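You operate a simulated robot arm through the tools that you are given. There is no shell and no other tool. Be economical: measure what you need, move in short steps, check, and stop when the job is done.

You are at the controls of a simulated two-armed robot. One attempt, no reset.

## Task
Pick up the XL glove pack from the top of the white counter with one hand, pass it to the other hand and put it on the yellow frame on the short bench. Set down upright: glove pack.

It is judged by the outcome, as a careful person would: the job done as asked, and still so three seconds after it is handed in. It fails if anything else is knocked over, pushed out of place, dropped, spilled or broken.

## Robot
Two 7-joint arms with three-finger grippers on one trunk, on a base that drives. Base frame: it is fixed to the floor where the robot stands at the start and does not move with it; the origin is under the middle of the robot, x ahead of it, y to its left, z up. Units: cm, rad, N and s.
The left shoulder is at the start at [3, 12.4, 105.8], the right one opposite. With the tool pointing down near the work surface each hand reaches from about 10 to 78 cm from the robot's upright axis, wherever it stands, measured 20 degrees to its own side. Places, roughly: yellow frame on the short bench (24x31 cm) [222, 198, 82]. Payload 2.2 kg a hand.
Tool frame (each hand has its own): the origin (TCP) lies between the finger pads and is the grasp point; the fingertips stand 2.8 cm ahead of it; z points along the fingers, y is the line along which they close. The gripper opens to 10.2 cm. The gripper's body begins 7.1 cm behind the TCP.
Orientation is that of the tool frame in the base frame, as a unit quaternion [w, x, y, z]. With the fingers straight down and closing along the base's y, the tool's x points along the base's -x, its y along +y and its z along -z.

## Interface
- The arms move only by the tool play_rows. It takes "left_series", "right_series" or both (then of equal length, played together; a hand with none holds still); each is a list of rows, each an object of numbers (a shift or turn left out is 0, a gripper value left out holds the last): "x", "y", "z": the shift along the tool's x, y, z in cm; "ax", "ay", "az": the turn, a rotation vector about the tool's x, y, z in rad; "claw": the closure, from 0 (fully open) to 1 (shut). In form: [{"x": .., "y": .., "z": .., "ax": .., "ay": .., "az": .., "claw": ..}, ...]. A call has 1 to 20 rows; each row is the pose to reach, as a shift and turn from the pose commanded when the call began, along the tool's axes at that moment. Each row takes 0.2 s and may step no farther than 5 cm and 0.15 rad from the row before; otherwise, or with a gripper value out of range, the whole call is refused. Where a pose cannot be reached the arm comes as near as it can. A force on the tool above 40 N (or 10 N above the force at the start of the call, whichever is more), or a blocked arm, ends the call early, and 0.2 s more pass. Each finger halts on what it meets, pressing with about 42 N; the grip force reading is that of the motor and also rises with nothing between the fingers. The clock runs only during rows and for 0.2 s after the last one: add rows that repeat a pose to give the fingers time. The reply holds the time, the measured pose of the TCP, the force on the tool along the base axes, the opening and the grip force, in the units named above and with some noise, with the torque about the TCP (base axes, N m) and any sound that the robot's microphone picked up.
- Cameras (640 x 400 px; columns grow to the right, rows downward): "scene" is now at [3.26, -3.17, 176.19]; the picture's right is [-0.46, -0.89, 0.00], its down [-0.75, 0.39, -0.53] and it looks along [0.47, -0.24, -0.85] (base axes); focal length 276 px, centre (320, 200). "left" rides on the left gripper at [7.2, 3.8, -8.6] in its tool frame; the picture's right is [-0.46, 0.89, 0.00], its down [-0.60, -0.32, -0.73] and it looks along [-0.65, -0.34, 0.68] (tool axes); focal length 256 px, centre (320, 200). "right" rides on the right gripper at [6.9, 4.4, -8.6] in its tool frame; the picture's right is [-0.53, 0.85, 0.00], its down [-0.58, -0.36, -0.73] and it looks along [-0.62, -0.39, 0.68] (tool axes); focal length 256 px, centre (320, 200). There is no depth. A picture from a camera that has moved, and an enlarged one, comes with that camera's place and axes in the base frame and with its lens.
- camera(camera): a new picture of that camera. No time passes.
- lift_body(by): slides the trunk up (or, below 0, down) by that many cm; the arms and the scene camera ride with it, the base frame stays. It gives what a move gives, with no picture.
- roll_base(legs): drives the robot by 1 to 6 legs, each [ahead, left, turn to the left] in cm, cm and rad, along the robot's own axes; the way and the turn of a leg run together, so that a leg with both is an arc; at most 150 cm and 3.142 rad a leg. The arms and the cameras ride along, it lands a little off, and it stops where it bumps. It gives what a move gives.
- head_to(pan, tilt): turns the head with the scene camera to pan (to the left, within 2.496 rad either way) and tilt (down, from -0.506 to 1.204), counted from straight ahead of the robot. It gives what a move gives.
- zoom(camera, box): a new picture of the part [left, top, right, bottom] of that camera's present view, enlarged. No time passes.
- job_done(): hands the job in; it is judged then, once.

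Work in short steps. Places have to be worked out from the pictures, the camera data and where the tool is seen: move nearer, look again, correct. Check each grasp and each placing, and mend what went wrong. You have 120 turns and 100 pictures in all, those below and enlarged ones among them. Open the grippers and draw the arms clear of the work before you hand the job in, unless the task says otherwise; then end with one line.

The tools are called after "Request:" as a command line: name --argument value ..., lists and objects as JSON in quotes. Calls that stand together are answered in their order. play_rows: Moves the arms, as the interface text tells. Its arguments: {"type":"object","properties":{"left_series":{"type":"array","items":{"type":"object","properties":{"x":{"type":"number"},"y":{"type":"number"},"z":{"type":"number"},"ax":{"type":"number"},"ay":{"type":"number"},"az":{"type":"number"},"claw":{"type":"number"}}}},"right_series":{"type":"array","items":{"type":"object","properties":{"x":{"type":"number"},"y":{"type":"number"},"z":{"type":"number"},"ax":{"type":"number"},"ay":{"type":"number"},"az":{"type":"number"},"claw":{"type":"number"}}}}},"required":[]} The other tools are called the same way: lift_body (by) slides the trunk up or down; roll_base (legs) drives the base; head_to (pan, tilt) turns the head that bears the scene camera; camera (camera) takes a picture; zoom (camera, box) takes an enlarged picture of a part of a camera's view; job_done () hands the job in.

At the start:

```text
t: 0.0
left_tcp_pos: [34.25, -0.06, 114.92]
left_ee_rot: [0.0, 0.0, 1.0, 0.001]
left_force: [1.0, 0.3, -0.7]
left_moment: [0.0, -0.02, 0.02]
left_finger_gap: 10.23
left_grasp_force: 0.0
right_tcp_pos: [29.72, -39.47, 119.44]
right_ee_rot: [0.0, 0.0, 1.0, 0.0]
right_force: [0.1, 0.4, -0.2]
right_moment: [-0.02, 0.04, 0.01]
right_finger_gap: 10.22
right_grasp_force: 0.0
trunk travel left (down, up): [-30.0, 24.0]
robot x, y, heading: [-0.13, -0.03, -0.001]
head pan, tilt: [-0.482, 1.016]
```

scene: 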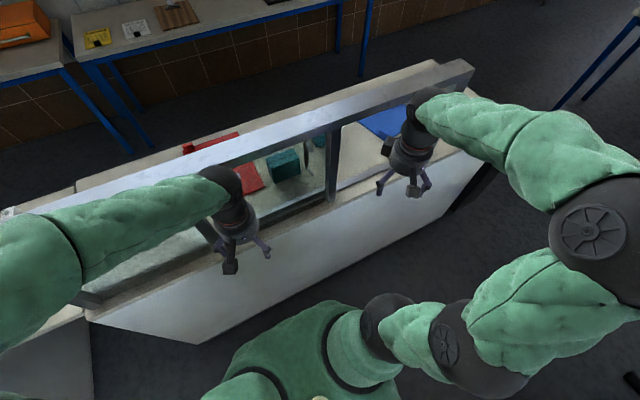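
right: 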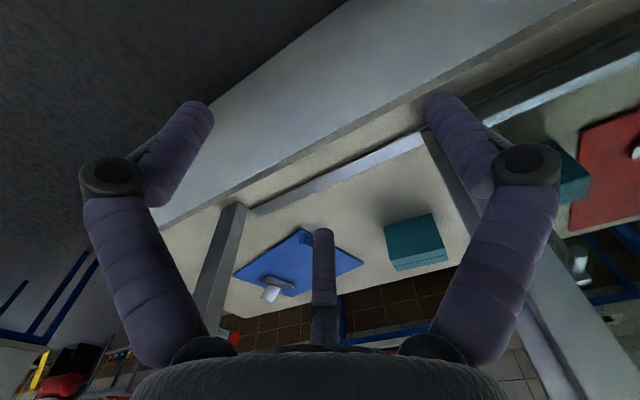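
left: 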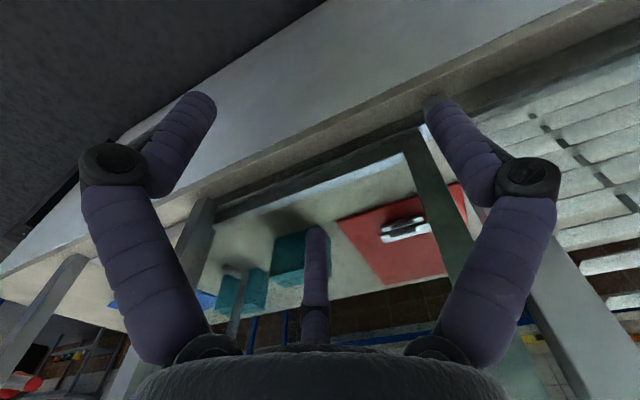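

The counter stands ahead with a framed screen; teal packs are visible beyond it. I look more closely with enlarged views.

Request:
zoom --camera "scene" --box '[170, 60, 490, 260]'

Request:
head_to --pan -0.2 --tilt 0.7

Request:
camera --camera "scene"

```text
2.00 times, centred on (330, 160) of scene
camera zoom: at [3.26, -3.17, 176.19], right [-0.46, -0.89, 0.0], down [-0.75, 0.39, -0.53], along [0.47, -0.24, -0.85], focal length 553 px, centre (300, 280)
```

zoom: 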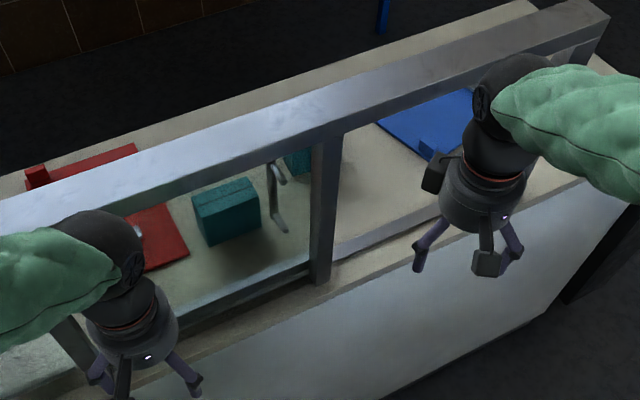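

```text
t: 0.8
left_tcp_pos: [34.12, -0.09, 114.97]
left_ee_rot: [-0.001, -0.001, 1.0, 0.001]
left_force: [-0.1, -0.6, 0.9]
left_moment: [0.02, 0.0, -0.01]
left_finger_gap: 10.22
left_grasp_force: 0.1
right_tcp_pos: [29.74, -39.39, 119.43]
right_ee_rot: [0.0, -0.001, 1.0, 0.0]
right_force: [0.1, 0.4, 0.0]
right_moment: [0.05, 0.0, -0.02]
right_finger_gap: 10.19
right_grasp_force: 0.1
trunk travel left (down, up): [-30.0, 24.0]
robot x, y, heading: [0.05, -0.14, -0.001]
head pan, tilt: [-0.201, 0.7]
```

```text
95 pictures are left
camera scene: at [5.5, -1.69, 178.63], right [-0.2, -0.98, 0.0], down [-0.63, 0.13, -0.76], along [0.75, -0.15, -0.64], focal length 276 px, centre (320, 200)
```

scene: 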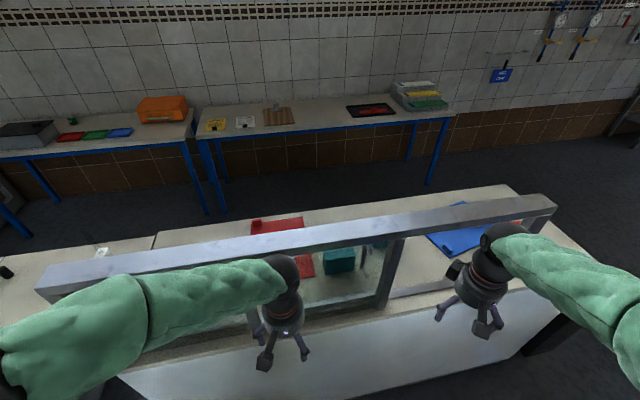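

Getting an overview: I look to the left toward the short bench and to the right past the counter.

Request:
head_to --pan 0.75 --tilt 0.5

Request:
camera --camera "scene"

Request:
head_to --pan -0.9 --tilt 0.7

Request:
camera --camera "scene"

```text
t: 2.0
left_tcp_pos: [34.16, -0.14, 115.07]
left_ee_rot: [0.0, 0.0, 1.0, -0.001]
left_force: [-0.3, 0.4, -0.4]
left_moment: [0.01, -0.01, -0.02]
left_finger_gap: 10.22
left_grasp_force: 0.0
right_tcp_pos: [29.58, -39.42, 119.46]
right_ee_rot: [0.001, 0.0, 1.0, 0.0]
right_force: [-1.5, -0.6, 0.8]
right_moment: [0.03, 0.03, 0.03]
right_finger_gap: 10.2
right_grasp_force: 0.0
trunk travel left (down, up): [-30.0, 24.0]
robot x, y, heading: [-0.05, 0.27, 0.005]
head pan, tilt: [0.75, 0.499]
```

```text
94 pictures are left
camera scene: at [3.84, 6.21, 180.4], right [0.68, -0.73, 0.0], down [-0.35, -0.33, -0.88], along [0.64, 0.6, -0.48], focal length 276 px, centre (320, 200)
```

scene: 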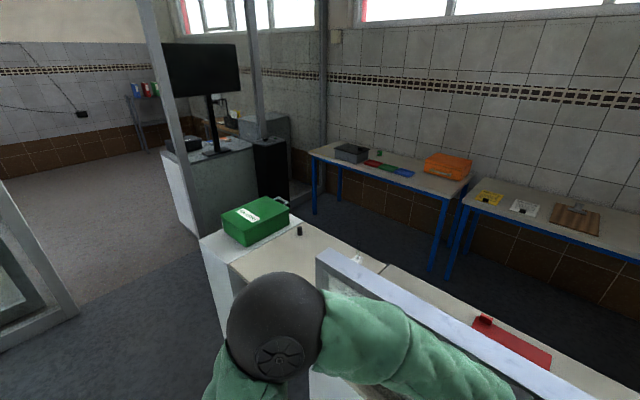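

```text
t: 3.7
left_tcp_pos: [34.19, -0.01, 115.0]
left_ee_rot: [0.0, 0.0, 1.0, -0.001]
left_force: [0.3, -0.3, 0.3]
left_moment: [0.01, -0.03, 0.01]
left_finger_gap: 10.19
left_grasp_force: 0.0
right_tcp_pos: [29.57, -39.55, 119.46]
right_ee_rot: [0.0, -0.001, 1.0, 0.0]
right_force: [0.2, 0.2, 0.1]
right_moment: [-0.01, 0.01, 0.01]
right_finger_gap: 10.21
right_grasp_force: 0.1
trunk travel left (down, up): [-30.0, 24.0]
robot x, y, heading: [0.31, 0.11, -0.004]
head pan, tilt: [-0.901, 0.7]
```

```text
93 pictures are left
camera scene: at [2.46, -6.64, 178.63], right [-0.78, -0.62, 0.0], down [-0.4, 0.5, -0.76], along [0.48, -0.6, -0.64], focal length 276 px, centre (320, 200)
```

scene: 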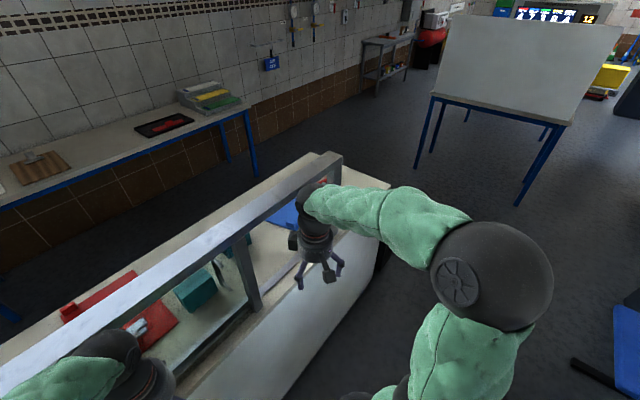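

The way round the right end of the counter seems open. I look at the packs' labels in the present view and at the yellow frame.

Request:
zoom --camera "scene" --box '[100, 190, 340, 340]'

Request:
head_to --pan 0.75 --tilt 0.5

Request:
zoom --camera "scene" --box '[300, 130, 480, 242]'

Request:
zoom --camera "right" --box '[220, 100, 640, 340]'

```text
2.67 times, centred on (220, 265) of scene
camera zoom: at [2.46, -6.64, 178.63], right [-0.78, -0.62, 0.0], down [-0.4, 0.5, -0.76], along [0.48, -0.6, -0.64], focal length 737 px, centre (587, 27)
```

zoom: 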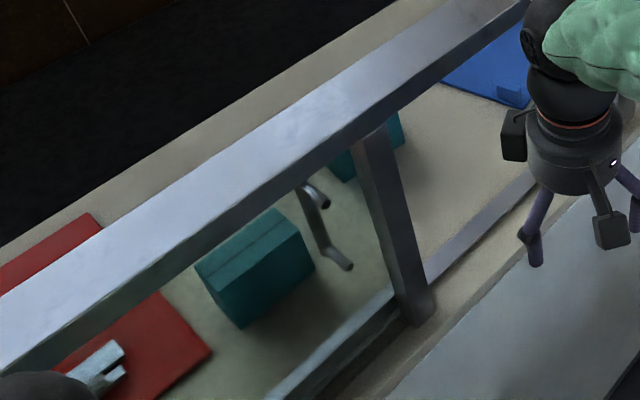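

```text
t: 5.4
left_tcp_pos: [34.31, -0.09, 115.09]
left_ee_rot: [0.0, 0.0, 1.0, 0.0]
left_force: [0.1, 0.1, -0.3]
left_moment: [0.04, -0.01, -0.02]
left_finger_gap: 10.19
left_grasp_force: 0.1
right_tcp_pos: [29.76, -39.49, 119.42]
right_ee_rot: [0.0, 0.0, 1.0, 0.0]
right_force: [0.4, -0.8, -0.5]
right_moment: [-0.01, 0.02, 0.01]
right_finger_gap: 10.17
right_grasp_force: 0.1
trunk travel left (down, up): [-30.0, 24.0]
robot x, y, heading: [0.03, 0.01, -0.0]
head pan, tilt: [0.75, 0.499]
```

```text
3.56 times, centred on (390, 186) of scene
camera zoom: at [3.84, 6.21, 180.41], right [0.68, -0.73, 0.0], down [-0.35, -0.33, -0.88], along [0.64, 0.6, -0.48], focal length 982 px, centre (71, 250)
```

zoom: 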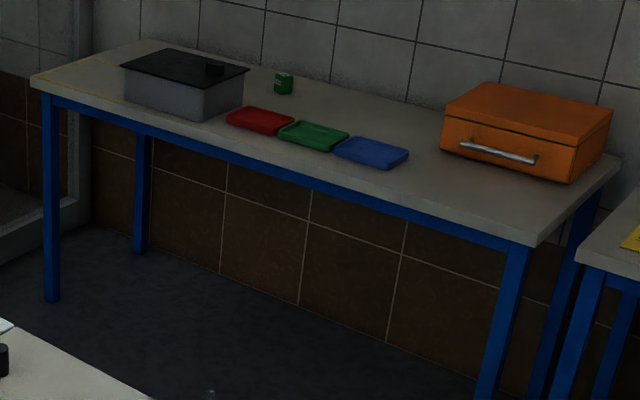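

```text
1.52 times, centred on (430, 220) of right
camera zoom: at [22.79, -35.11, 128.02], right [0.53, 0.85, 0.0], down [0.58, -0.36, 0.73], along [0.62, -0.39, -0.68], focal length 390 px, centre (152, 170)
```

zoom: 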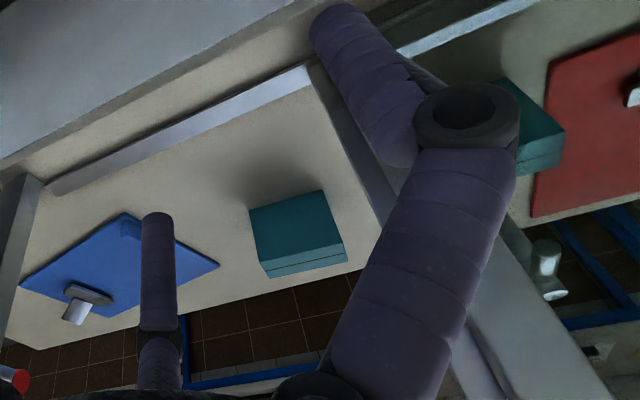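

The labels face away, and the yellow frame looks like an outline at the far-left bench corner beside a grey box. I drive back a little, to the right past the counter's end, then ahead into the aisle.

Request:
roll_base --legs '[[-8, 0, 0], [0, -150, 0], [0, -38, 0]]'

Request:
head_to --pan 0.4 --tilt 0.8

Request:
camera --camera "scene"

```text
t: 15.7
left_tcp_pos: [22.98, -193.96, 115.03]
left_ee_rot: [-0.001, 0.017, 1.0, 0.0]
left_force: [-0.2, -0.4, 0.1]
left_moment: [0.04, 0.0, -0.01]
left_finger_gap: 10.2
left_grasp_force: 0.1
right_tcp_pos: [17.01, -233.02, 119.58]
right_ee_rot: [0.0, 0.016, 1.0, 0.001]
right_force: [-0.1, -0.3, -0.1]
right_moment: [0.04, 0.02, 0.01]
right_finger_gap: 10.22
right_grasp_force: 0.0
trunk travel left (down, up): [-30.0, 24.0]
robot x, y, heading: [-11.33, -192.68, -0.032]
head pan, tilt: [0.75, 0.499]
```

```text
t: 16.6
left_tcp_pos: [22.82, -193.76, 115.0]
left_ee_rot: [0.001, 0.017, 1.0, 0.001]
left_force: [0.3, -0.2, -0.3]
left_moment: [-0.02, -0.01, 0.0]
left_finger_gap: 10.2
left_grasp_force: 0.1
right_tcp_pos: [17.03, -232.96, 119.49]
right_ee_rot: [0.0, 0.016, 1.0, -0.001]
right_force: [1.1, -0.2, -0.8]
right_moment: [0.02, -0.02, 0.0]
right_finger_gap: 10.2
right_grasp_force: 0.1
trunk travel left (down, up): [-30.0, 24.0]
robot x, y, heading: [-10.94, -192.79, -0.028]
head pan, tilt: [0.4, 0.799]
```

```text
89 pictures are left
camera scene: at [-6.58, -189.52, 177.82], right [0.36, -0.93, 0.0], down [-0.67, -0.26, -0.7], along [0.65, 0.25, -0.72], focal length 276 px, centre (320, 200)
```

scene: 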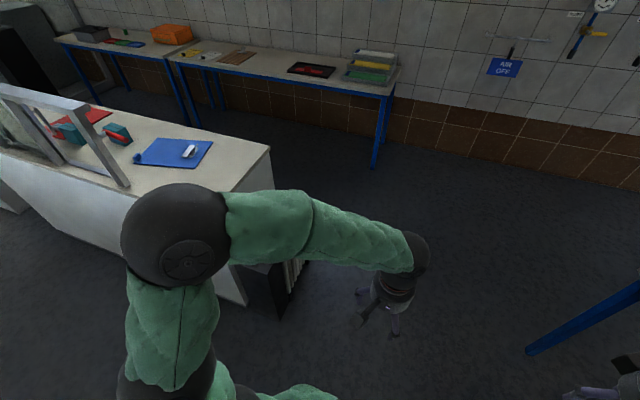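

The aisle is clear. I drive ahead and turn to face the counter's back.

Request:
roll_base --legs '[[150, 0, 0], [8, 0, 0], [0, 0, 1.6]]'

Request:
head_to --pan 0.4 --tilt 0.6

Request:
camera --camera "scene"

```text
t: 28.5
left_tcp_pos: [144.51, -162.05, 115.12]
left_ee_rot: [0.0, 0.718, -0.696, 0.0]
left_force: [0.9, -0.3, -0.3]
left_moment: [0.04, 0.03, 0.04]
left_finger_gap: 10.21
left_grasp_force: 0.0
right_tcp_pos: [184.04, -165.24, 119.37]
right_ee_rot: [0.0, 0.718, -0.696, 0.0]
right_force: [0.5, -0.1, 0.1]
right_moment: [0.0, -0.03, 0.0]
right_finger_gap: 10.18
right_grasp_force: 0.1
trunk travel left (down, up): [-30.0, 24.0]
robot x, y, heading: [145.53, -196.21, 1.604]
head pan, tilt: [0.4, 0.799]
```

```text
t: 29.3
left_tcp_pos: [144.51, -162.04, 115.06]
left_ee_rot: [0.0, 0.719, -0.695, -0.001]
left_force: [0.9, 0.6, -0.1]
left_moment: [-0.02, -0.01, 0.02]
left_finger_gap: 10.21
left_grasp_force: 0.0
right_tcp_pos: [184.0, -165.13, 119.46]
right_ee_rot: [0.0, 0.719, -0.695, 0.001]
right_force: [-0.5, 0.6, -0.7]
right_moment: [0.01, -0.02, -0.02]
right_finger_gap: 10.19
right_grasp_force: 0.1
trunk travel left (down, up): [-30.0, 24.0]
robot x, y, heading: [145.4, -196.19, 1.606]
head pan, tilt: [0.4, 0.6]
```

```text
88 pictures are left
camera scene: at [142.09, -191.13, 179.49], right [0.91, 0.42, 0.0], down [0.24, -0.51, -0.82], along [-0.35, 0.75, -0.57], focal length 276 px, centre (320, 200)
```

scene: 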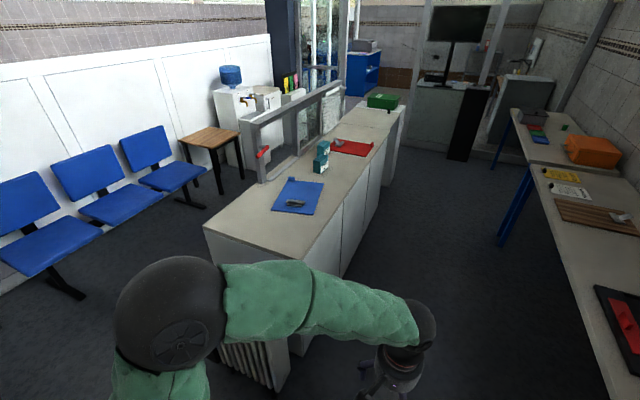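

Clear aisle ahead. I zoom on the packs from here.

Request:
zoom --camera "scene" --box '[250, 100, 410, 220]'

Request:
zoom --camera "scene" --box '[490, 90, 640, 200]'

```text
3.33 times, centred on (330, 160) of scene
camera zoom: at [142.09, -191.13, 179.49], right [0.91, 0.42, 0.0], down [0.24, -0.51, -0.82], along [-0.35, 0.75, -0.57], focal length 921 px, centre (287, 333)
```

zoom: 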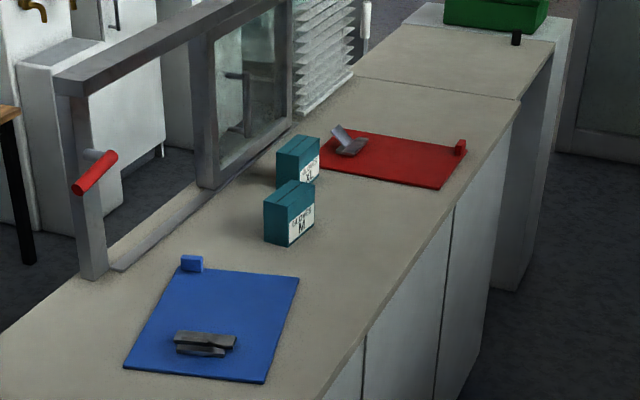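

```text
3.64 times, centred on (565, 145) of scene
camera zoom: at [142.09, -191.13, 179.49], right [0.91, 0.42, 0.0], down [0.24, -0.51, -0.82], along [-0.35, 0.75, -0.57], focal length 1005 px, centre (-571, 400)
```

zoom: 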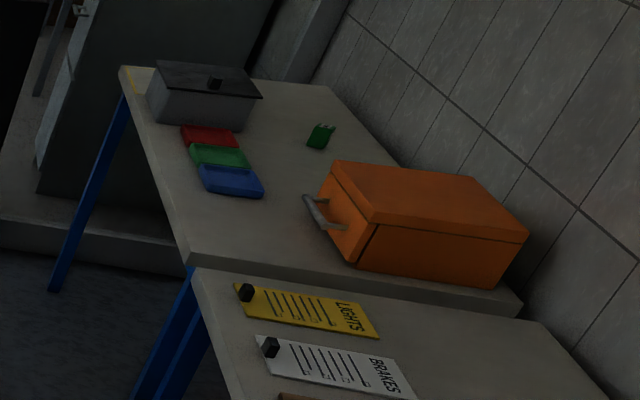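

The nearer pack is M; the one by the window looks like XL. I drive up along the aisle and turn to face the counter.

Request:
roll_base --legs '[[148, 0, 0], [0, 0, 1.535]]'

Request:
head_to --pan -0.2 --tilt 0.8

Request:
camera --camera "scene"

Request:
camera --camera "right"

```text
t: 40.6
left_tcp_pos: [105.08, -45.92, 115.02]
left_ee_rot: [0.0, 1.0, 0.019, -0.002]
left_force: [0.4, -0.8, -0.3]
left_moment: [0.04, 0.01, -0.01]
left_finger_gap: 10.17
left_grasp_force: 0.1
right_tcp_pos: [108.1, -6.45, 119.43]
right_ee_rot: [0.0, 1.0, 0.018, 0.0]
right_force: [-0.8, -0.1, 0.4]
right_moment: [0.0, 0.0, 0.02]
right_finger_gap: 10.2
right_grasp_force: 0.0
trunk travel left (down, up): [-30.0, 24.0]
robot x, y, heading: [139.25, -44.48, -3.105]
head pan, tilt: [0.4, 0.6]
```

```text
t: 41.6
left_tcp_pos: [105.04, -45.78, 115.08]
left_ee_rot: [0.0, 1.0, 0.019, 0.0]
left_force: [-0.2, 0.2, -0.3]
left_moment: [0.0, -0.02, 0.01]
left_finger_gap: 10.2
left_grasp_force: 0.2
right_tcp_pos: [108.12, -6.37, 119.46]
right_ee_rot: [0.0, 1.0, 0.018, 0.0]
right_force: [0.3, 0.4, -0.5]
right_moment: [-0.02, 0.03, -0.01]
right_finger_gap: 10.18
right_grasp_force: 0.1
trunk travel left (down, up): [-30.0, 24.0]
robot x, y, heading: [139.16, -44.9, -3.098]
head pan, tilt: [-0.201, 0.799]
```

```text
85 pictures are left
camera scene: at [134.43, -43.3, 177.81], right [0.16, 0.99, 0.0], down [0.71, -0.12, -0.7], along [-0.69, 0.11, -0.72], focal length 276 px, centre (320, 200)
```

scene: 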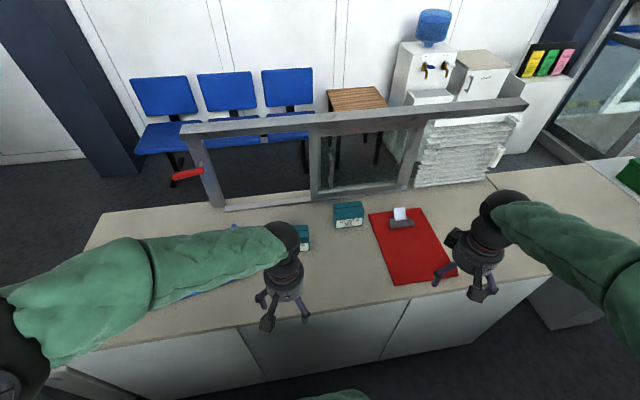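

```text
84 pictures are left
camera right: at [115.14, -10.49, 128.03], right [-0.5, -0.86, 0.0], down [-0.59, 0.34, 0.73], along [-0.63, 0.37, -0.68], focal length 256 px, centre (320, 200)
```

right: 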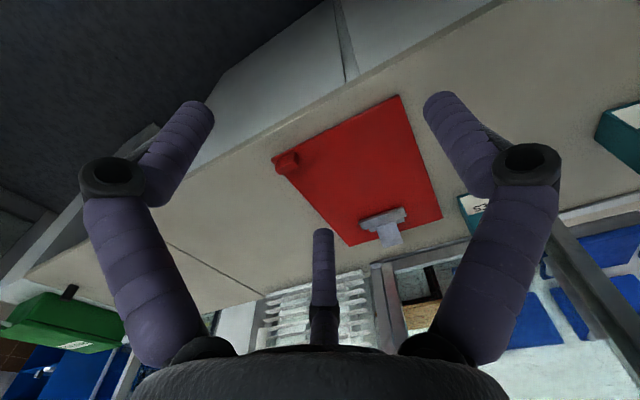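

Request:
zoom --camera "scene" --box '[270, 175, 430, 275]'

```text
4.00 times, centred on (350, 225) of scene
camera zoom: at [134.43, -43.3, 177.81], right [0.16, 0.99, 0.0], down [0.71, -0.12, -0.7], along [-0.69, 0.11, -0.72], focal length 1105 px, centre (200, 100)
```

zoom: 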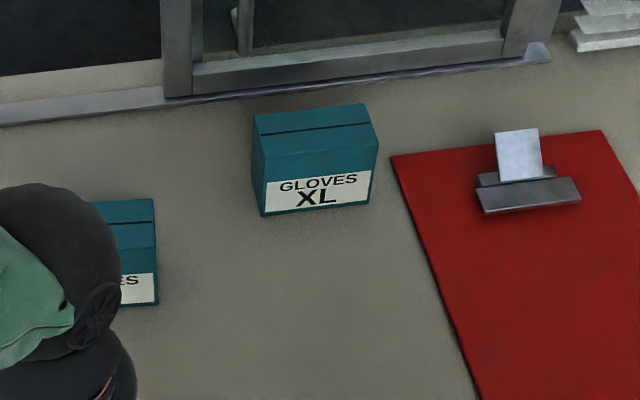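

It reads XL: a box about 11 (y) × 6 (x) × 8.7 cm, centred near (65, -21), counter top about z 90.5. I move 7 cm nearer and turn the right gripper so that it closes along x.

Request:
roll_base --legs '[[7, 0, -0.04]]'

Request:
play_rows --right_series '[{"az": -0.143}, {"az": -0.286}, {"az": -0.429}, {"az": -0.572}, {"az": -0.715}, {"az": -0.858}, {"az": -1.0}, {"az": -1.143}, {"az": -1.286}, {"az": -1.429}, {"az": -1.57}, {"az": -1.57}]'

Request:
camera --camera "scene"

```text
t: 42.6
left_tcp_pos: [97.75, -44.7, 114.97]
left_ee_rot: [0.0, 1.0, -0.001, 0.001]
left_force: [-0.4, 0.3, 0.2]
left_moment: [-0.02, -0.05, -0.01]
left_finger_gap: 10.19
left_grasp_force: 0.1
right_tcp_pos: [102.39, -5.43, 119.3]
right_ee_rot: [0.0, 1.0, -0.001, 0.002]
right_force: [-0.5, -0.2, -0.6]
right_moment: [-0.02, -0.06, 0.0]
right_finger_gap: 10.21
right_grasp_force: 0.0
trunk travel left (down, up): [-30.0, 24.0]
robot x, y, heading: [132.1, -45.05, 3.141]
head pan, tilt: [-0.201, 0.799]
```

```text
t: 45.2
left_tcp_pos: [97.84, -44.8, 115.12]
left_ee_rot: [0.0, 1.0, -0.001, 0.001]
left_force: [-0.4, -0.6, 0.0]
left_moment: [-0.01, 0.01, -0.02]
left_finger_gap: 10.22
left_grasp_force: 0.2
right_tcp_pos: [102.39, -5.39, 119.37]
right_ee_rot: [0.0, 0.708, 0.707, 0.0]
right_force: [-0.4, 0.6, 0.4]
right_moment: [0.0, -0.03, 0.0]
right_finger_gap: 10.2
right_grasp_force: 0.0
trunk travel left (down, up): [-30.0, 24.0]
robot x, y, heading: [132.42, -45.02, 3.14]
head pan, tilt: [-0.201, 0.799]
```

```text
82 pictures are left
camera scene: at [127.42, -43.23, 177.81], right [0.2, 0.98, 0.0], down [0.7, -0.14, -0.7], along [-0.68, 0.14, -0.72], focal length 276 px, centre (320, 200)
```

scene: 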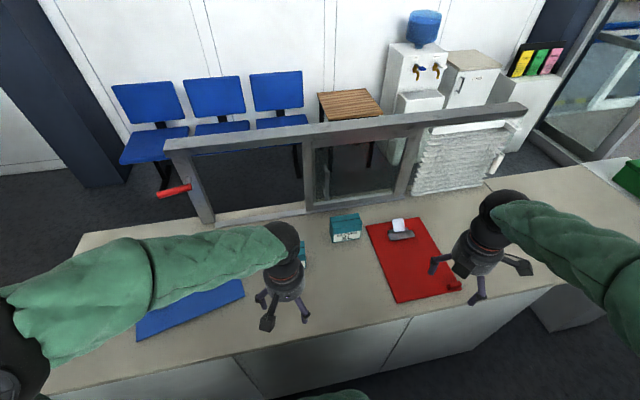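

Now I move the right hand above the pack at z≈112, staying clear of the frame.

Request:
play_rows --right_series '[{"x": -1.36, "y": -3.74, "z": 0.7}, {"x": -2.72, "y": -7.48, "z": 1.4}, {"x": -4.08, "y": -11.22, "z": 2.1}, {"x": -5.44, "y": -14.96, "z": 2.8}, {"x": -6.8, "y": -18.7, "z": 3.5}, {"x": -8.16, "y": -22.44, "z": 4.2}, {"x": -9.52, "y": -26.18, "z": 4.9}, {"x": -10.88, "y": -29.92, "z": 5.6}, {"x": -12.24, "y": -33.66, "z": 6.3}, {"x": -13.6, "y": -37.4, "z": 7}, {"x": -13.6, "y": -37.4, "z": 7}]'

Request:
camera --camera "right"

Request:
camera --camera "scene"

```text
t: 47.6
left_tcp_pos: [98.14, -44.68, 115.11]
left_ee_rot: [0.0, 1.0, -0.001, 0.0]
left_force: [-0.5, 0.6, 0.7]
left_moment: [0.0, 0.02, -0.01]
left_finger_gap: 10.18
left_grasp_force: 0.1
right_tcp_pos: [65.4, -19.01, 112.59]
right_ee_rot: [0.0, 0.709, 0.705, -0.001]
right_force: [0.7, -0.6, 0.1]
right_moment: [0.0, -0.01, 0.01]
right_finger_gap: 10.2
right_grasp_force: 0.1
trunk travel left (down, up): [-30.0, 24.0]
robot x, y, heading: [132.03, -44.8, 3.134]
head pan, tilt: [-0.201, 0.799]
```

```text
81 pictures are left
camera right: at [69.73, -12.12, 121.17], right [0.84, -0.54, 0.0], down [-0.36, -0.57, 0.73], along [-0.39, -0.62, -0.68], focal length 256 px, centre (320, 200)
```

right: 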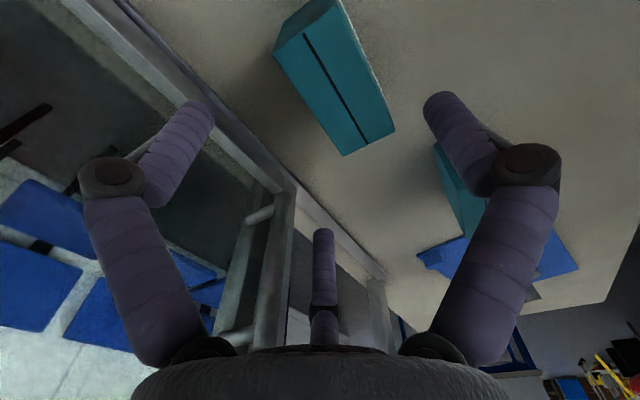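

```text
80 pictures are left
camera scene: at [127.57, -43.18, 177.82], right [0.2, 0.98, 0.0], down [0.7, -0.14, -0.7], along [-0.68, 0.14, -0.72], focal length 276 px, centre (320, 200)
```

scene: 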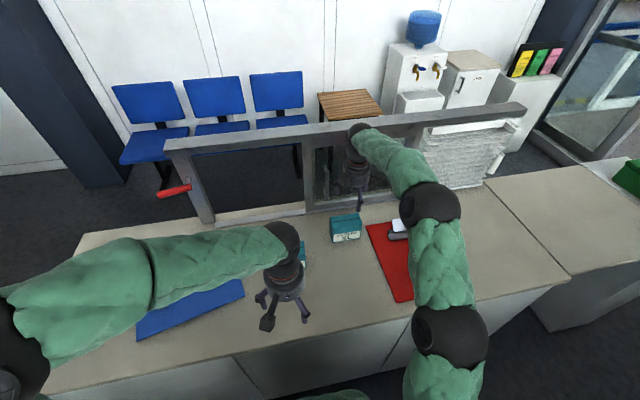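

The gripper's pads look like three prongs rather than two, so I take a closer look at both before descending.

Request:
zoom --camera "scene" --box '[230, 220, 350, 340]'

Request:
zoom --camera "scene" --box '[300, 120, 440, 260]'

Request:
camera --camera "left"

```text
3.33 times, centred on (290, 280) of scene
camera zoom: at [127.57, -43.18, 177.82], right [0.2, 0.98, 0.0], down [0.7, -0.14, -0.7], along [-0.68, 0.14, -0.72], focal length 921 px, centre (420, -67)
```

zoom: 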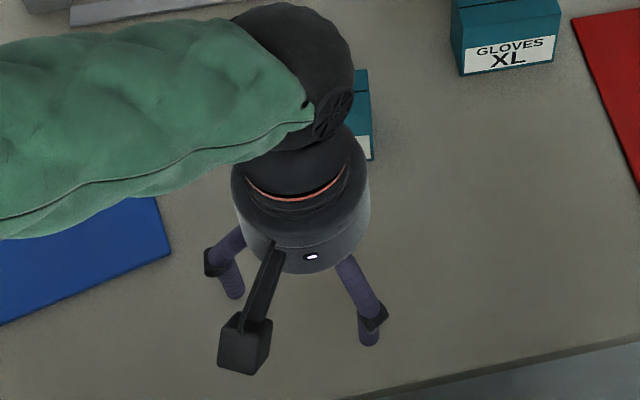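

```text
2.86 times, centred on (370, 190) of scene
camera zoom: at [127.57, -43.18, 177.82], right [0.2, 0.98, 0.0], down [0.7, -0.14, -0.7], along [-0.68, 0.14, -0.72], focal length 790 px, centre (177, 229)
```

zoom: 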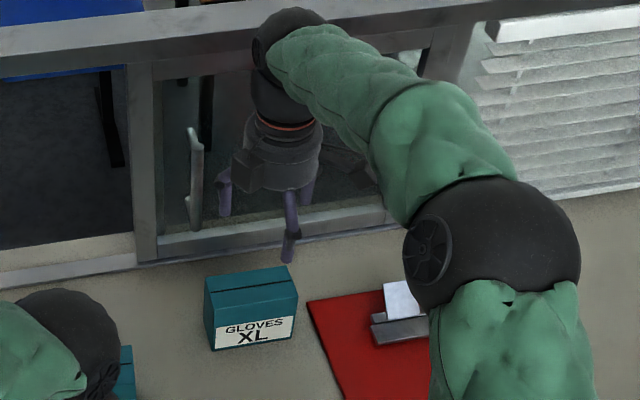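

```text
77 pictures are left
camera left: at [105.34, -48.48, 123.67], right [-0.47, -0.88, 0.0], down [-0.6, 0.32, 0.73], along [-0.65, 0.34, -0.68], focal length 256 px, centre (320, 200)
```

left: 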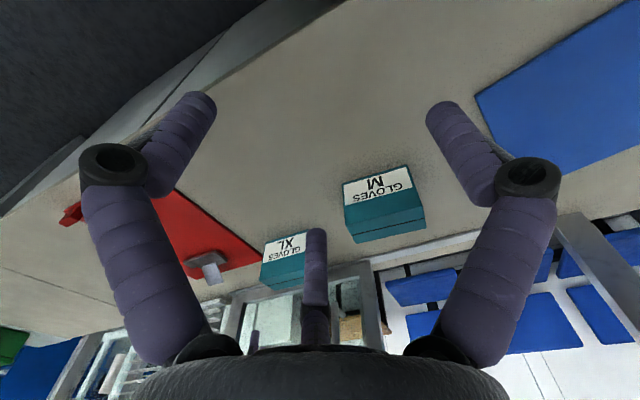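

The rendering shows three prongs. I test by half closing the left gripper in free air to see how they move.

Request:
play_rows --left_series '[{"claw": 0.5}, {"claw": 0.5}, {"claw": 0.5}]'

Request:
camera --camera "left"

Request:
zoom --camera "scene" --box '[230, 220, 350, 340]'

```text
t: 48.4
left_tcp_pos: [97.95, -44.7, 114.97]
left_ee_rot: [0.001, 1.0, -0.001, 0.0]
left_force: [0.3, -0.3, 0.3]
left_moment: [0.01, 0.01, 0.0]
left_finger_gap: 5.08
left_grasp_force: 0.1
right_tcp_pos: [65.26, -18.97, 112.57]
right_ee_rot: [0.0, 0.708, 0.707, 0.0]
right_force: [0.4, -0.3, 0.7]
right_moment: [0.03, 0.02, 0.0]
right_finger_gap: 10.19
right_grasp_force: 0.2
trunk travel left (down, up): [-30.0, 24.0]
robot x, y, heading: [132.62, -45.24, 3.138]
head pan, tilt: [-0.201, 0.799]
```

```text
76 pictures are left
camera left: at [105.23, -48.52, 123.64], right [-0.47, -0.88, 0.0], down [-0.6, 0.32, 0.73], along [-0.65, 0.34, -0.68], focal length 256 px, centre (320, 200)
```

left: 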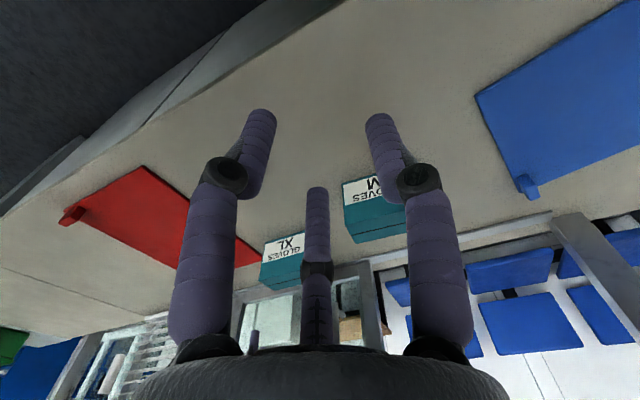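

```text
3.33 times, centred on (290, 280) of scene
camera zoom: at [127.41, -43.22, 177.81], right [0.2, 0.98, 0.0], down [0.7, -0.14, -0.7], along [-0.68, 0.14, -0.72], focal length 921 px, centre (420, -67)
```

zoom: 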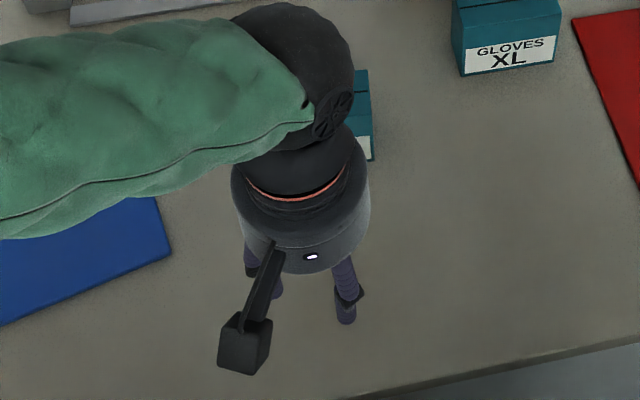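

The three-prong look is a skin driven by the same opening; I shift so that the box sits centred between the pads with room. Pack measured at (65.7, -21.7); I go down to z≈103 and look.

Request:
play_rows --right_series '[{"x": -1, "y": -0.4, "z": 3}, {"x": -1, "y": -0.4, "z": 6.5}, {"x": -1, "y": -0.4, "z": 9.5}, {"x": -1, "y": -0.4, "z": 9.5}]'

Request:
camera --camera "right"

Request:
zoom --camera "scene" --box '[300, 120, 440, 260]'

```text
t: 49.4
left_tcp_pos: [98.02, -44.84, 115.03]
left_ee_rot: [0.0, 1.0, -0.001, 0.0]
left_force: [-1.0, 0.2, -0.9]
left_moment: [0.02, 0.01, 0.03]
left_finger_gap: 5.09
left_grasp_force: 0.1
right_tcp_pos: [64.96, -20.01, 102.78]
right_ee_rot: [0.0, 0.708, 0.707, -0.001]
right_force: [-0.1, 0.2, 0.1]
right_moment: [0.02, 0.01, 0.0]
right_finger_gap: 10.22
right_grasp_force: 0.0
trunk travel left (down, up): [-30.0, 24.0]
robot x, y, heading: [132.63, -44.57, 3.139]
head pan, tilt: [-0.201, 0.799]
```

```text
74 pictures are left
camera right: at [69.24, -13.08, 111.43], right [0.84, -0.54, 0.0], down [-0.37, -0.58, 0.73], along [-0.39, -0.62, -0.68], focal length 256 px, centre (320, 200)
```

right: 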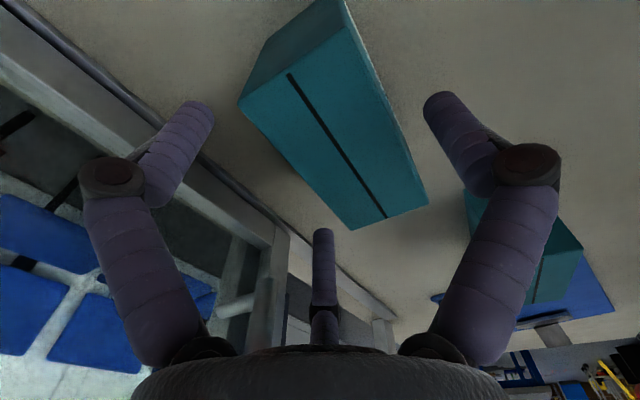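

```text
2.86 times, centred on (370, 190) of scene
camera zoom: at [127.47, -43.22, 177.81], right [0.2, 0.98, 0.0], down [0.7, -0.14, -0.7], along [-0.68, 0.14, -0.72], focal length 790 px, centre (177, 229)
```

zoom: 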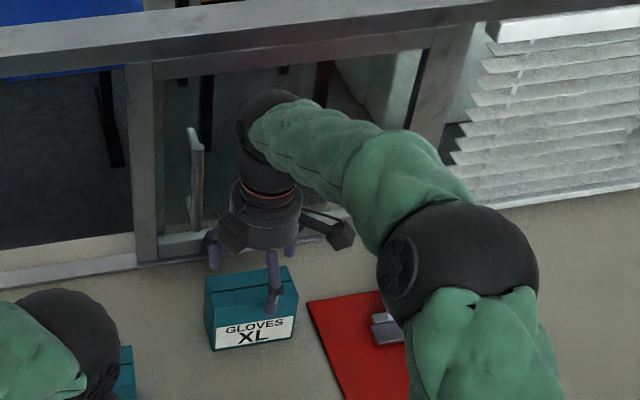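

The fingers straddle the pack; I shift 0.4 cm toward the window and lower to TCP z≈95.8.

Request:
play_rows --right_series '[{"y": -0.4, "z": 1.5}, {"y": -0.4, "z": 3}, {"y": -0.4, "z": 4.5}, {"y": -0.4, "z": 6}, {"y": -0.4, "z": 7}, {"y": -0.4, "z": 7}]'

Request:
camera --camera "right"

Request:
zoom --camera "scene" --box '[300, 120, 440, 260]'

```text
t: 50.8
left_tcp_pos: [97.97, -44.73, 115.01]
left_ee_rot: [0.0, 1.0, -0.002, 0.0]
left_force: [0.0, -0.6, -0.2]
left_moment: [0.0, 0.0, -0.01]
left_finger_gap: 5.12
left_grasp_force: 0.2
right_tcp_pos: [64.26, -19.77, 95.94]
right_ee_rot: [0.0, 0.708, 0.706, 0.0]
right_force: [1.1, -0.4, -0.6]
right_moment: [-0.03, -0.01, -0.02]
right_finger_gap: 10.18
right_grasp_force: 0.1
trunk travel left (down, up): [-30.0, 24.0]
robot x, y, heading: [131.91, -44.76, 3.144]
head pan, tilt: [-0.201, 0.799]
```

```text
72 pictures are left
camera right: at [68.65, -12.96, 104.55], right [0.84, -0.54, 0.0], down [-0.37, -0.58, 0.73], along [-0.39, -0.62, -0.68], focal length 256 px, centre (320, 200)
```

right: 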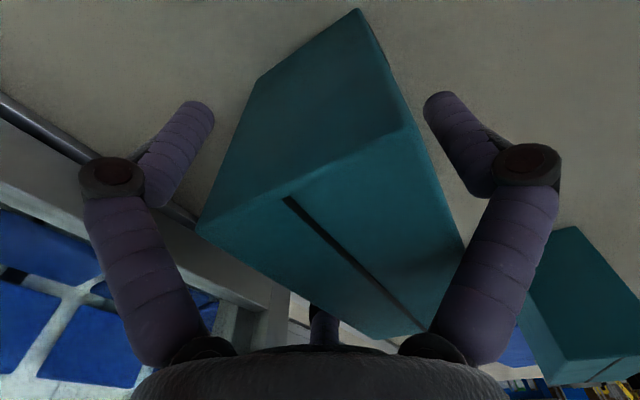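

```text
2.86 times, centred on (370, 190) of scene
camera zoom: at [127.41, -43.23, 177.81], right [0.2, 0.98, 0.0], down [0.7, -0.14, -0.7], along [-0.68, 0.14, -0.72], focal length 790 px, centre (177, 229)
```

zoom: 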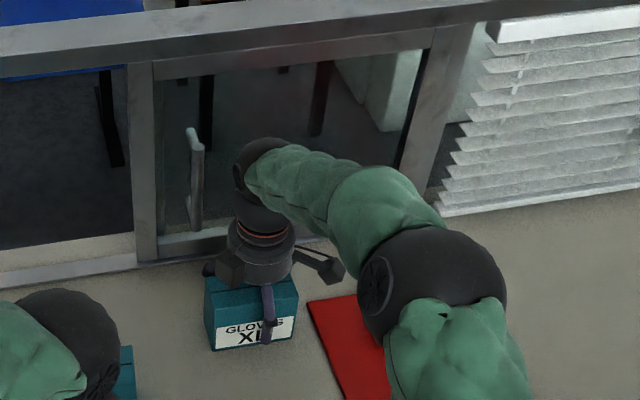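

The pads straddle the pack cleanly, with no contact. I close the right gripper.

Request:
play_rows --right_series '[{"claw": 0.15}, {"claw": 0.3}, {"claw": 0.4}, {"claw": 0.5}, {"claw": 0.6}, {"claw": 0.6}]'

```text
t: 52.2
left_tcp_pos: [98.09, -44.76, 115.09]
left_ee_rot: [0.0, 1.0, -0.001, 0.0]
left_force: [0.3, -0.3, -0.5]
left_moment: [-0.02, -0.01, 0.01]
left_finger_gap: 5.1
left_grasp_force: 0.1
right_tcp_pos: [64.36, -19.78, 96.03]
right_ee_rot: [-0.002, 0.708, 0.706, -0.002]
right_force: [-0.1, 0.8, 13.7]
right_moment: [-0.19, -0.19, -0.06]
right_finger_gap: 8.09
right_grasp_force: 42.0
trunk travel left (down, up): [-30.0, 24.0]
robot x, y, heading: [132.32, -45.18, 3.138]
head pan, tilt: [-0.201, 0.799]
```

The fingers halted at 8.1 cm, more than the 6 cm thickness, with an upward force. I look.

Request:
camera --camera "right"

Request:
zoom --camera "scene" --box '[300, 160, 400, 260]'

```text
70 pictures are left
camera right: at [68.69, -12.95, 104.73], right [0.84, -0.54, 0.0], down [-0.36, -0.58, 0.73], along [-0.39, -0.62, -0.68], focal length 256 px, centre (320, 200)
```

right: 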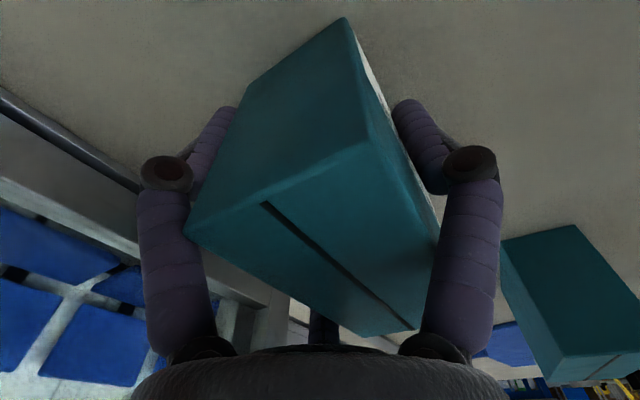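

```text
4.00 times, centred on (350, 210) of scene
camera zoom: at [127.56, -43.27, 177.82], right [0.2, 0.98, 0.0], down [0.7, -0.14, -0.7], along [-0.68, 0.14, -0.72], focal length 1105 px, centre (200, 160)
```

zoom: 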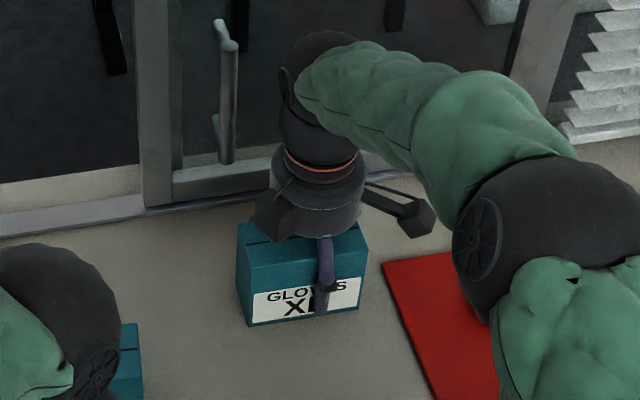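

The readings fit a three-pronged grip (8.1 opening ↔ 6.1 cm thickness). For a clean hand-over I want both hands leaning 45° outward, so I release, rise, and lean the right hand to the +y side.

Request:
play_rows --right_series '[{"claw": 0}, {"claw": 0}, {"claw": 0}, {"z": -3}, {"z": -7}, {"z": -11}, {"z": -15}, {"z": -18}, {"z": -18}]'

Request:
play_rows --right_series '[{"ay": -0.14}, {"ay": -0.28}, {"ay": -0.42}, {"ay": -0.56}, {"ay": -0.7}, {"ay": -0.785}, {"ay": -0.785}]'

Request:
zoom --camera "scene" --box '[270, 80, 510, 260]'

Request:
camera --camera "right"

```text
t: 54.2
left_tcp_pos: [97.9, -44.8, 114.95]
left_ee_rot: [0.0, 1.0, -0.001, 0.0]
left_force: [1.7, -0.5, 0.4]
left_moment: [0.04, -0.02, 0.01]
left_finger_gap: 5.1
left_grasp_force: 0.1
right_tcp_pos: [64.41, -19.98, 114.13]
right_ee_rot: [0.0, 0.708, 0.707, 0.0]
right_force: [0.4, 0.0, 0.4]
right_moment: [0.01, 0.01, 0.05]
right_finger_gap: 10.21
right_grasp_force: 0.1
trunk travel left (down, up): [-30.0, 24.0]
robot x, y, heading: [131.97, -44.83, 3.138]
head pan, tilt: [-0.201, 0.799]
```

```text
t: 55.8
left_tcp_pos: [97.89, -44.75, 114.87]
left_ee_rot: [0.0, 1.0, -0.001, 0.0]
left_force: [-1.0, -0.3, 0.0]
left_moment: [0.02, 0.0, -0.01]
left_finger_gap: 5.11
left_grasp_force: 0.0
right_tcp_pos: [64.33, -19.89, 114.05]
right_ee_rot: [0.271, 0.653, 0.652, -0.272]
right_force: [0.1, 0.6, -0.8]
right_moment: [-0.02, -0.03, 0.0]
right_finger_gap: 10.22
right_grasp_force: 0.0
trunk travel left (down, up): [-30.0, 24.0]
robot x, y, heading: [132.39, -44.91, 3.138]
head pan, tilt: [-0.201, 0.799]
```

```text
2.22 times, centred on (390, 170) of scene
camera zoom: at [127.42, -43.25, 177.81], right [0.2, 0.98, 0.0], down [0.7, -0.14, -0.7], along [-0.68, 0.14, -0.72], focal length 614 px, centre (164, 267)
```

zoom: 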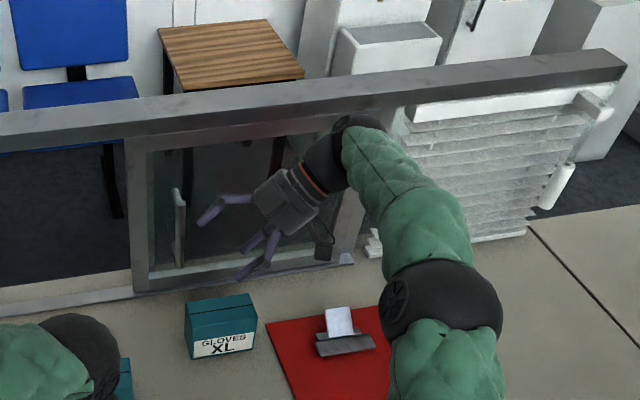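

```text
67 pictures are left
camera right: at [68.63, -8.94, 115.19], right [0.84, -0.38, 0.38], down [-0.36, 0.11, 0.92], along [-0.39, -0.92, -0.04], focal length 256 px, centre (320, 200)
```

right: 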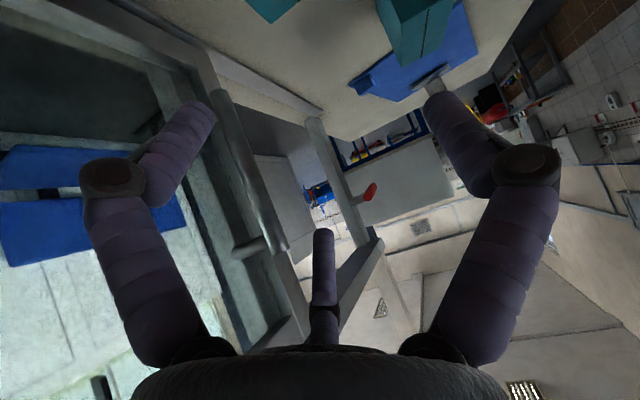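

The lean works. I move to a pre-grasp point back along the 45° line, then look.

Request:
play_rows --right_series '[{"x": 4.4, "z": -0.2}, {"x": 8.8, "z": -0.4}, {"x": 13.1, "z": -0.6}, {"x": 13.1, "z": -0.6}]'

Request:
camera --camera "right"

Request:
zoom --camera "scene" --box '[290, 130, 450, 250]'

```text
t: 56.8
left_tcp_pos: [97.95, -44.72, 115.06]
left_ee_rot: [0.0, 1.0, -0.001, -0.001]
left_force: [-0.6, -0.5, 0.6]
left_moment: [0.01, 0.04, 0.01]
left_finger_gap: 5.1
left_grasp_force: 0.1
right_tcp_pos: [64.61, -10.44, 104.92]
right_ee_rot: [0.27, 0.654, 0.653, -0.271]
right_force: [-0.1, 0.2, 0.6]
right_moment: [0.02, 0.0, -0.02]
right_finger_gap: 10.18
right_grasp_force: 0.1
trunk travel left (down, up): [-30.0, 24.0]
robot x, y, heading: [132.09, -44.42, 3.143]
head pan, tilt: [-0.201, 0.799]
```

```text
66 pictures are left
camera right: at [68.91, 0.58, 106.18], right [0.84, -0.38, 0.38], down [-0.36, 0.11, 0.93], along [-0.39, -0.92, -0.05], focal length 256 px, centre (320, 200)
```

right: 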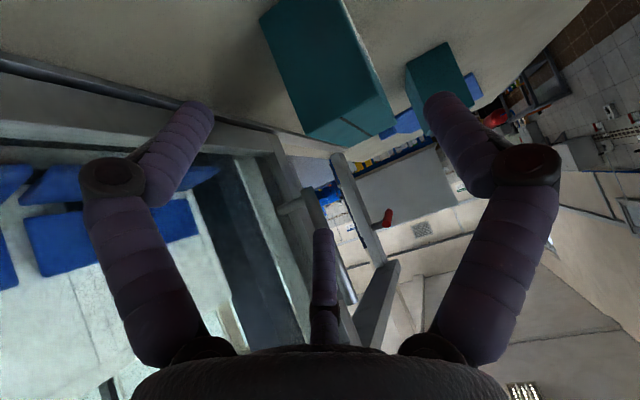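

```text
3.33 times, centred on (370, 190) of scene
camera zoom: at [127.52, -43.35, 177.82], right [0.2, 0.98, 0.0], down [0.7, -0.14, -0.7], along [-0.68, 0.14, -0.72], focal length 921 px, centre (153, 233)
```

zoom: 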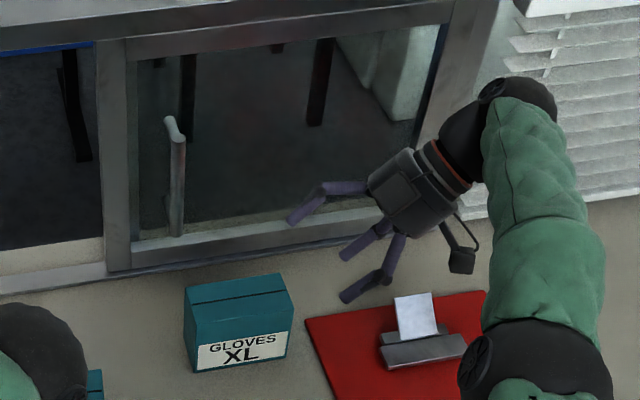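

Alignment looks right. I advance along the fingers about 11.6 cm in small steps.

Request:
play_rows --right_series '[{"z": 3}, {"z": 5.5}, {"z": 7.5}, {"z": 9.5}, {"z": 11.6}, {"z": 11.6}]'

Request:
camera --camera "right"

Request:
zoom --camera "scene" --box '[290, 150, 410, 250]'

```text
t: 58.2
left_tcp_pos: [98.01, -44.58, 114.99]
left_ee_rot: [-0.001, 1.0, 0.0, 0.0]
left_force: [-0.3, -0.3, 0.4]
left_moment: [-0.03, 0.01, 0.0]
left_finger_gap: 5.13
left_grasp_force: 0.1
right_tcp_pos: [64.21, -18.41, 96.79]
right_ee_rot: [0.27, 0.653, 0.653, -0.272]
right_force: [-1.2, 1.4, 1.6]
right_moment: [0.0, -0.08, 0.06]
right_finger_gap: 10.25
right_grasp_force: 0.0
trunk travel left (down, up): [-30.0, 24.0]
robot x, y, heading: [132.06, -44.88, 3.141]
head pan, tilt: [-0.201, 0.799]
```

```text
64 pictures are left
camera right: at [68.59, -7.47, 98.08], right [0.84, -0.38, 0.38], down [-0.36, 0.11, 0.93], along [-0.39, -0.92, -0.04], focal length 256 px, centre (320, 200)
```

right: 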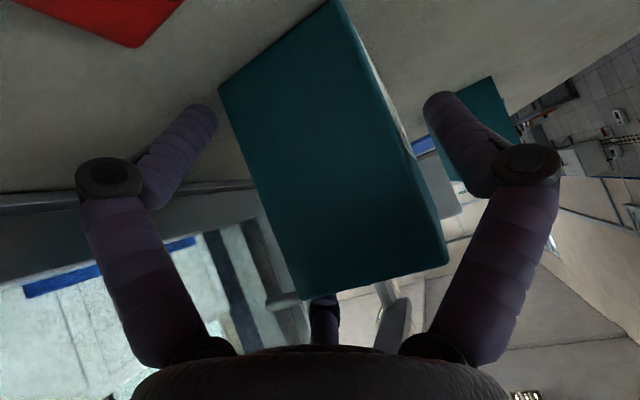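

```text
4.00 times, centred on (350, 200) of scene
camera zoom: at [127.44, -43.18, 177.82], right [0.2, 0.98, 0.0], down [0.7, -0.14, -0.7], along [-0.68, 0.14, -0.72], focal length 1105 px, centre (200, 200)
```

zoom: 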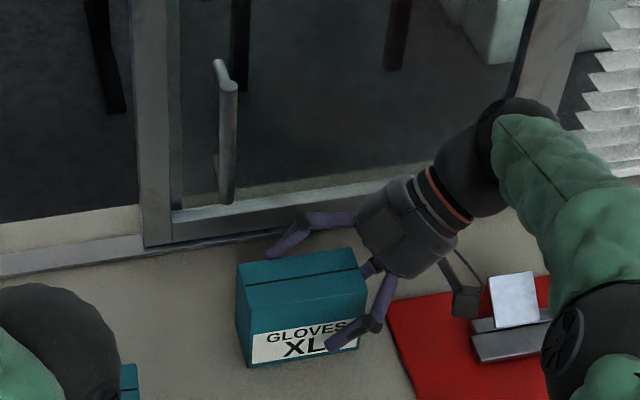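

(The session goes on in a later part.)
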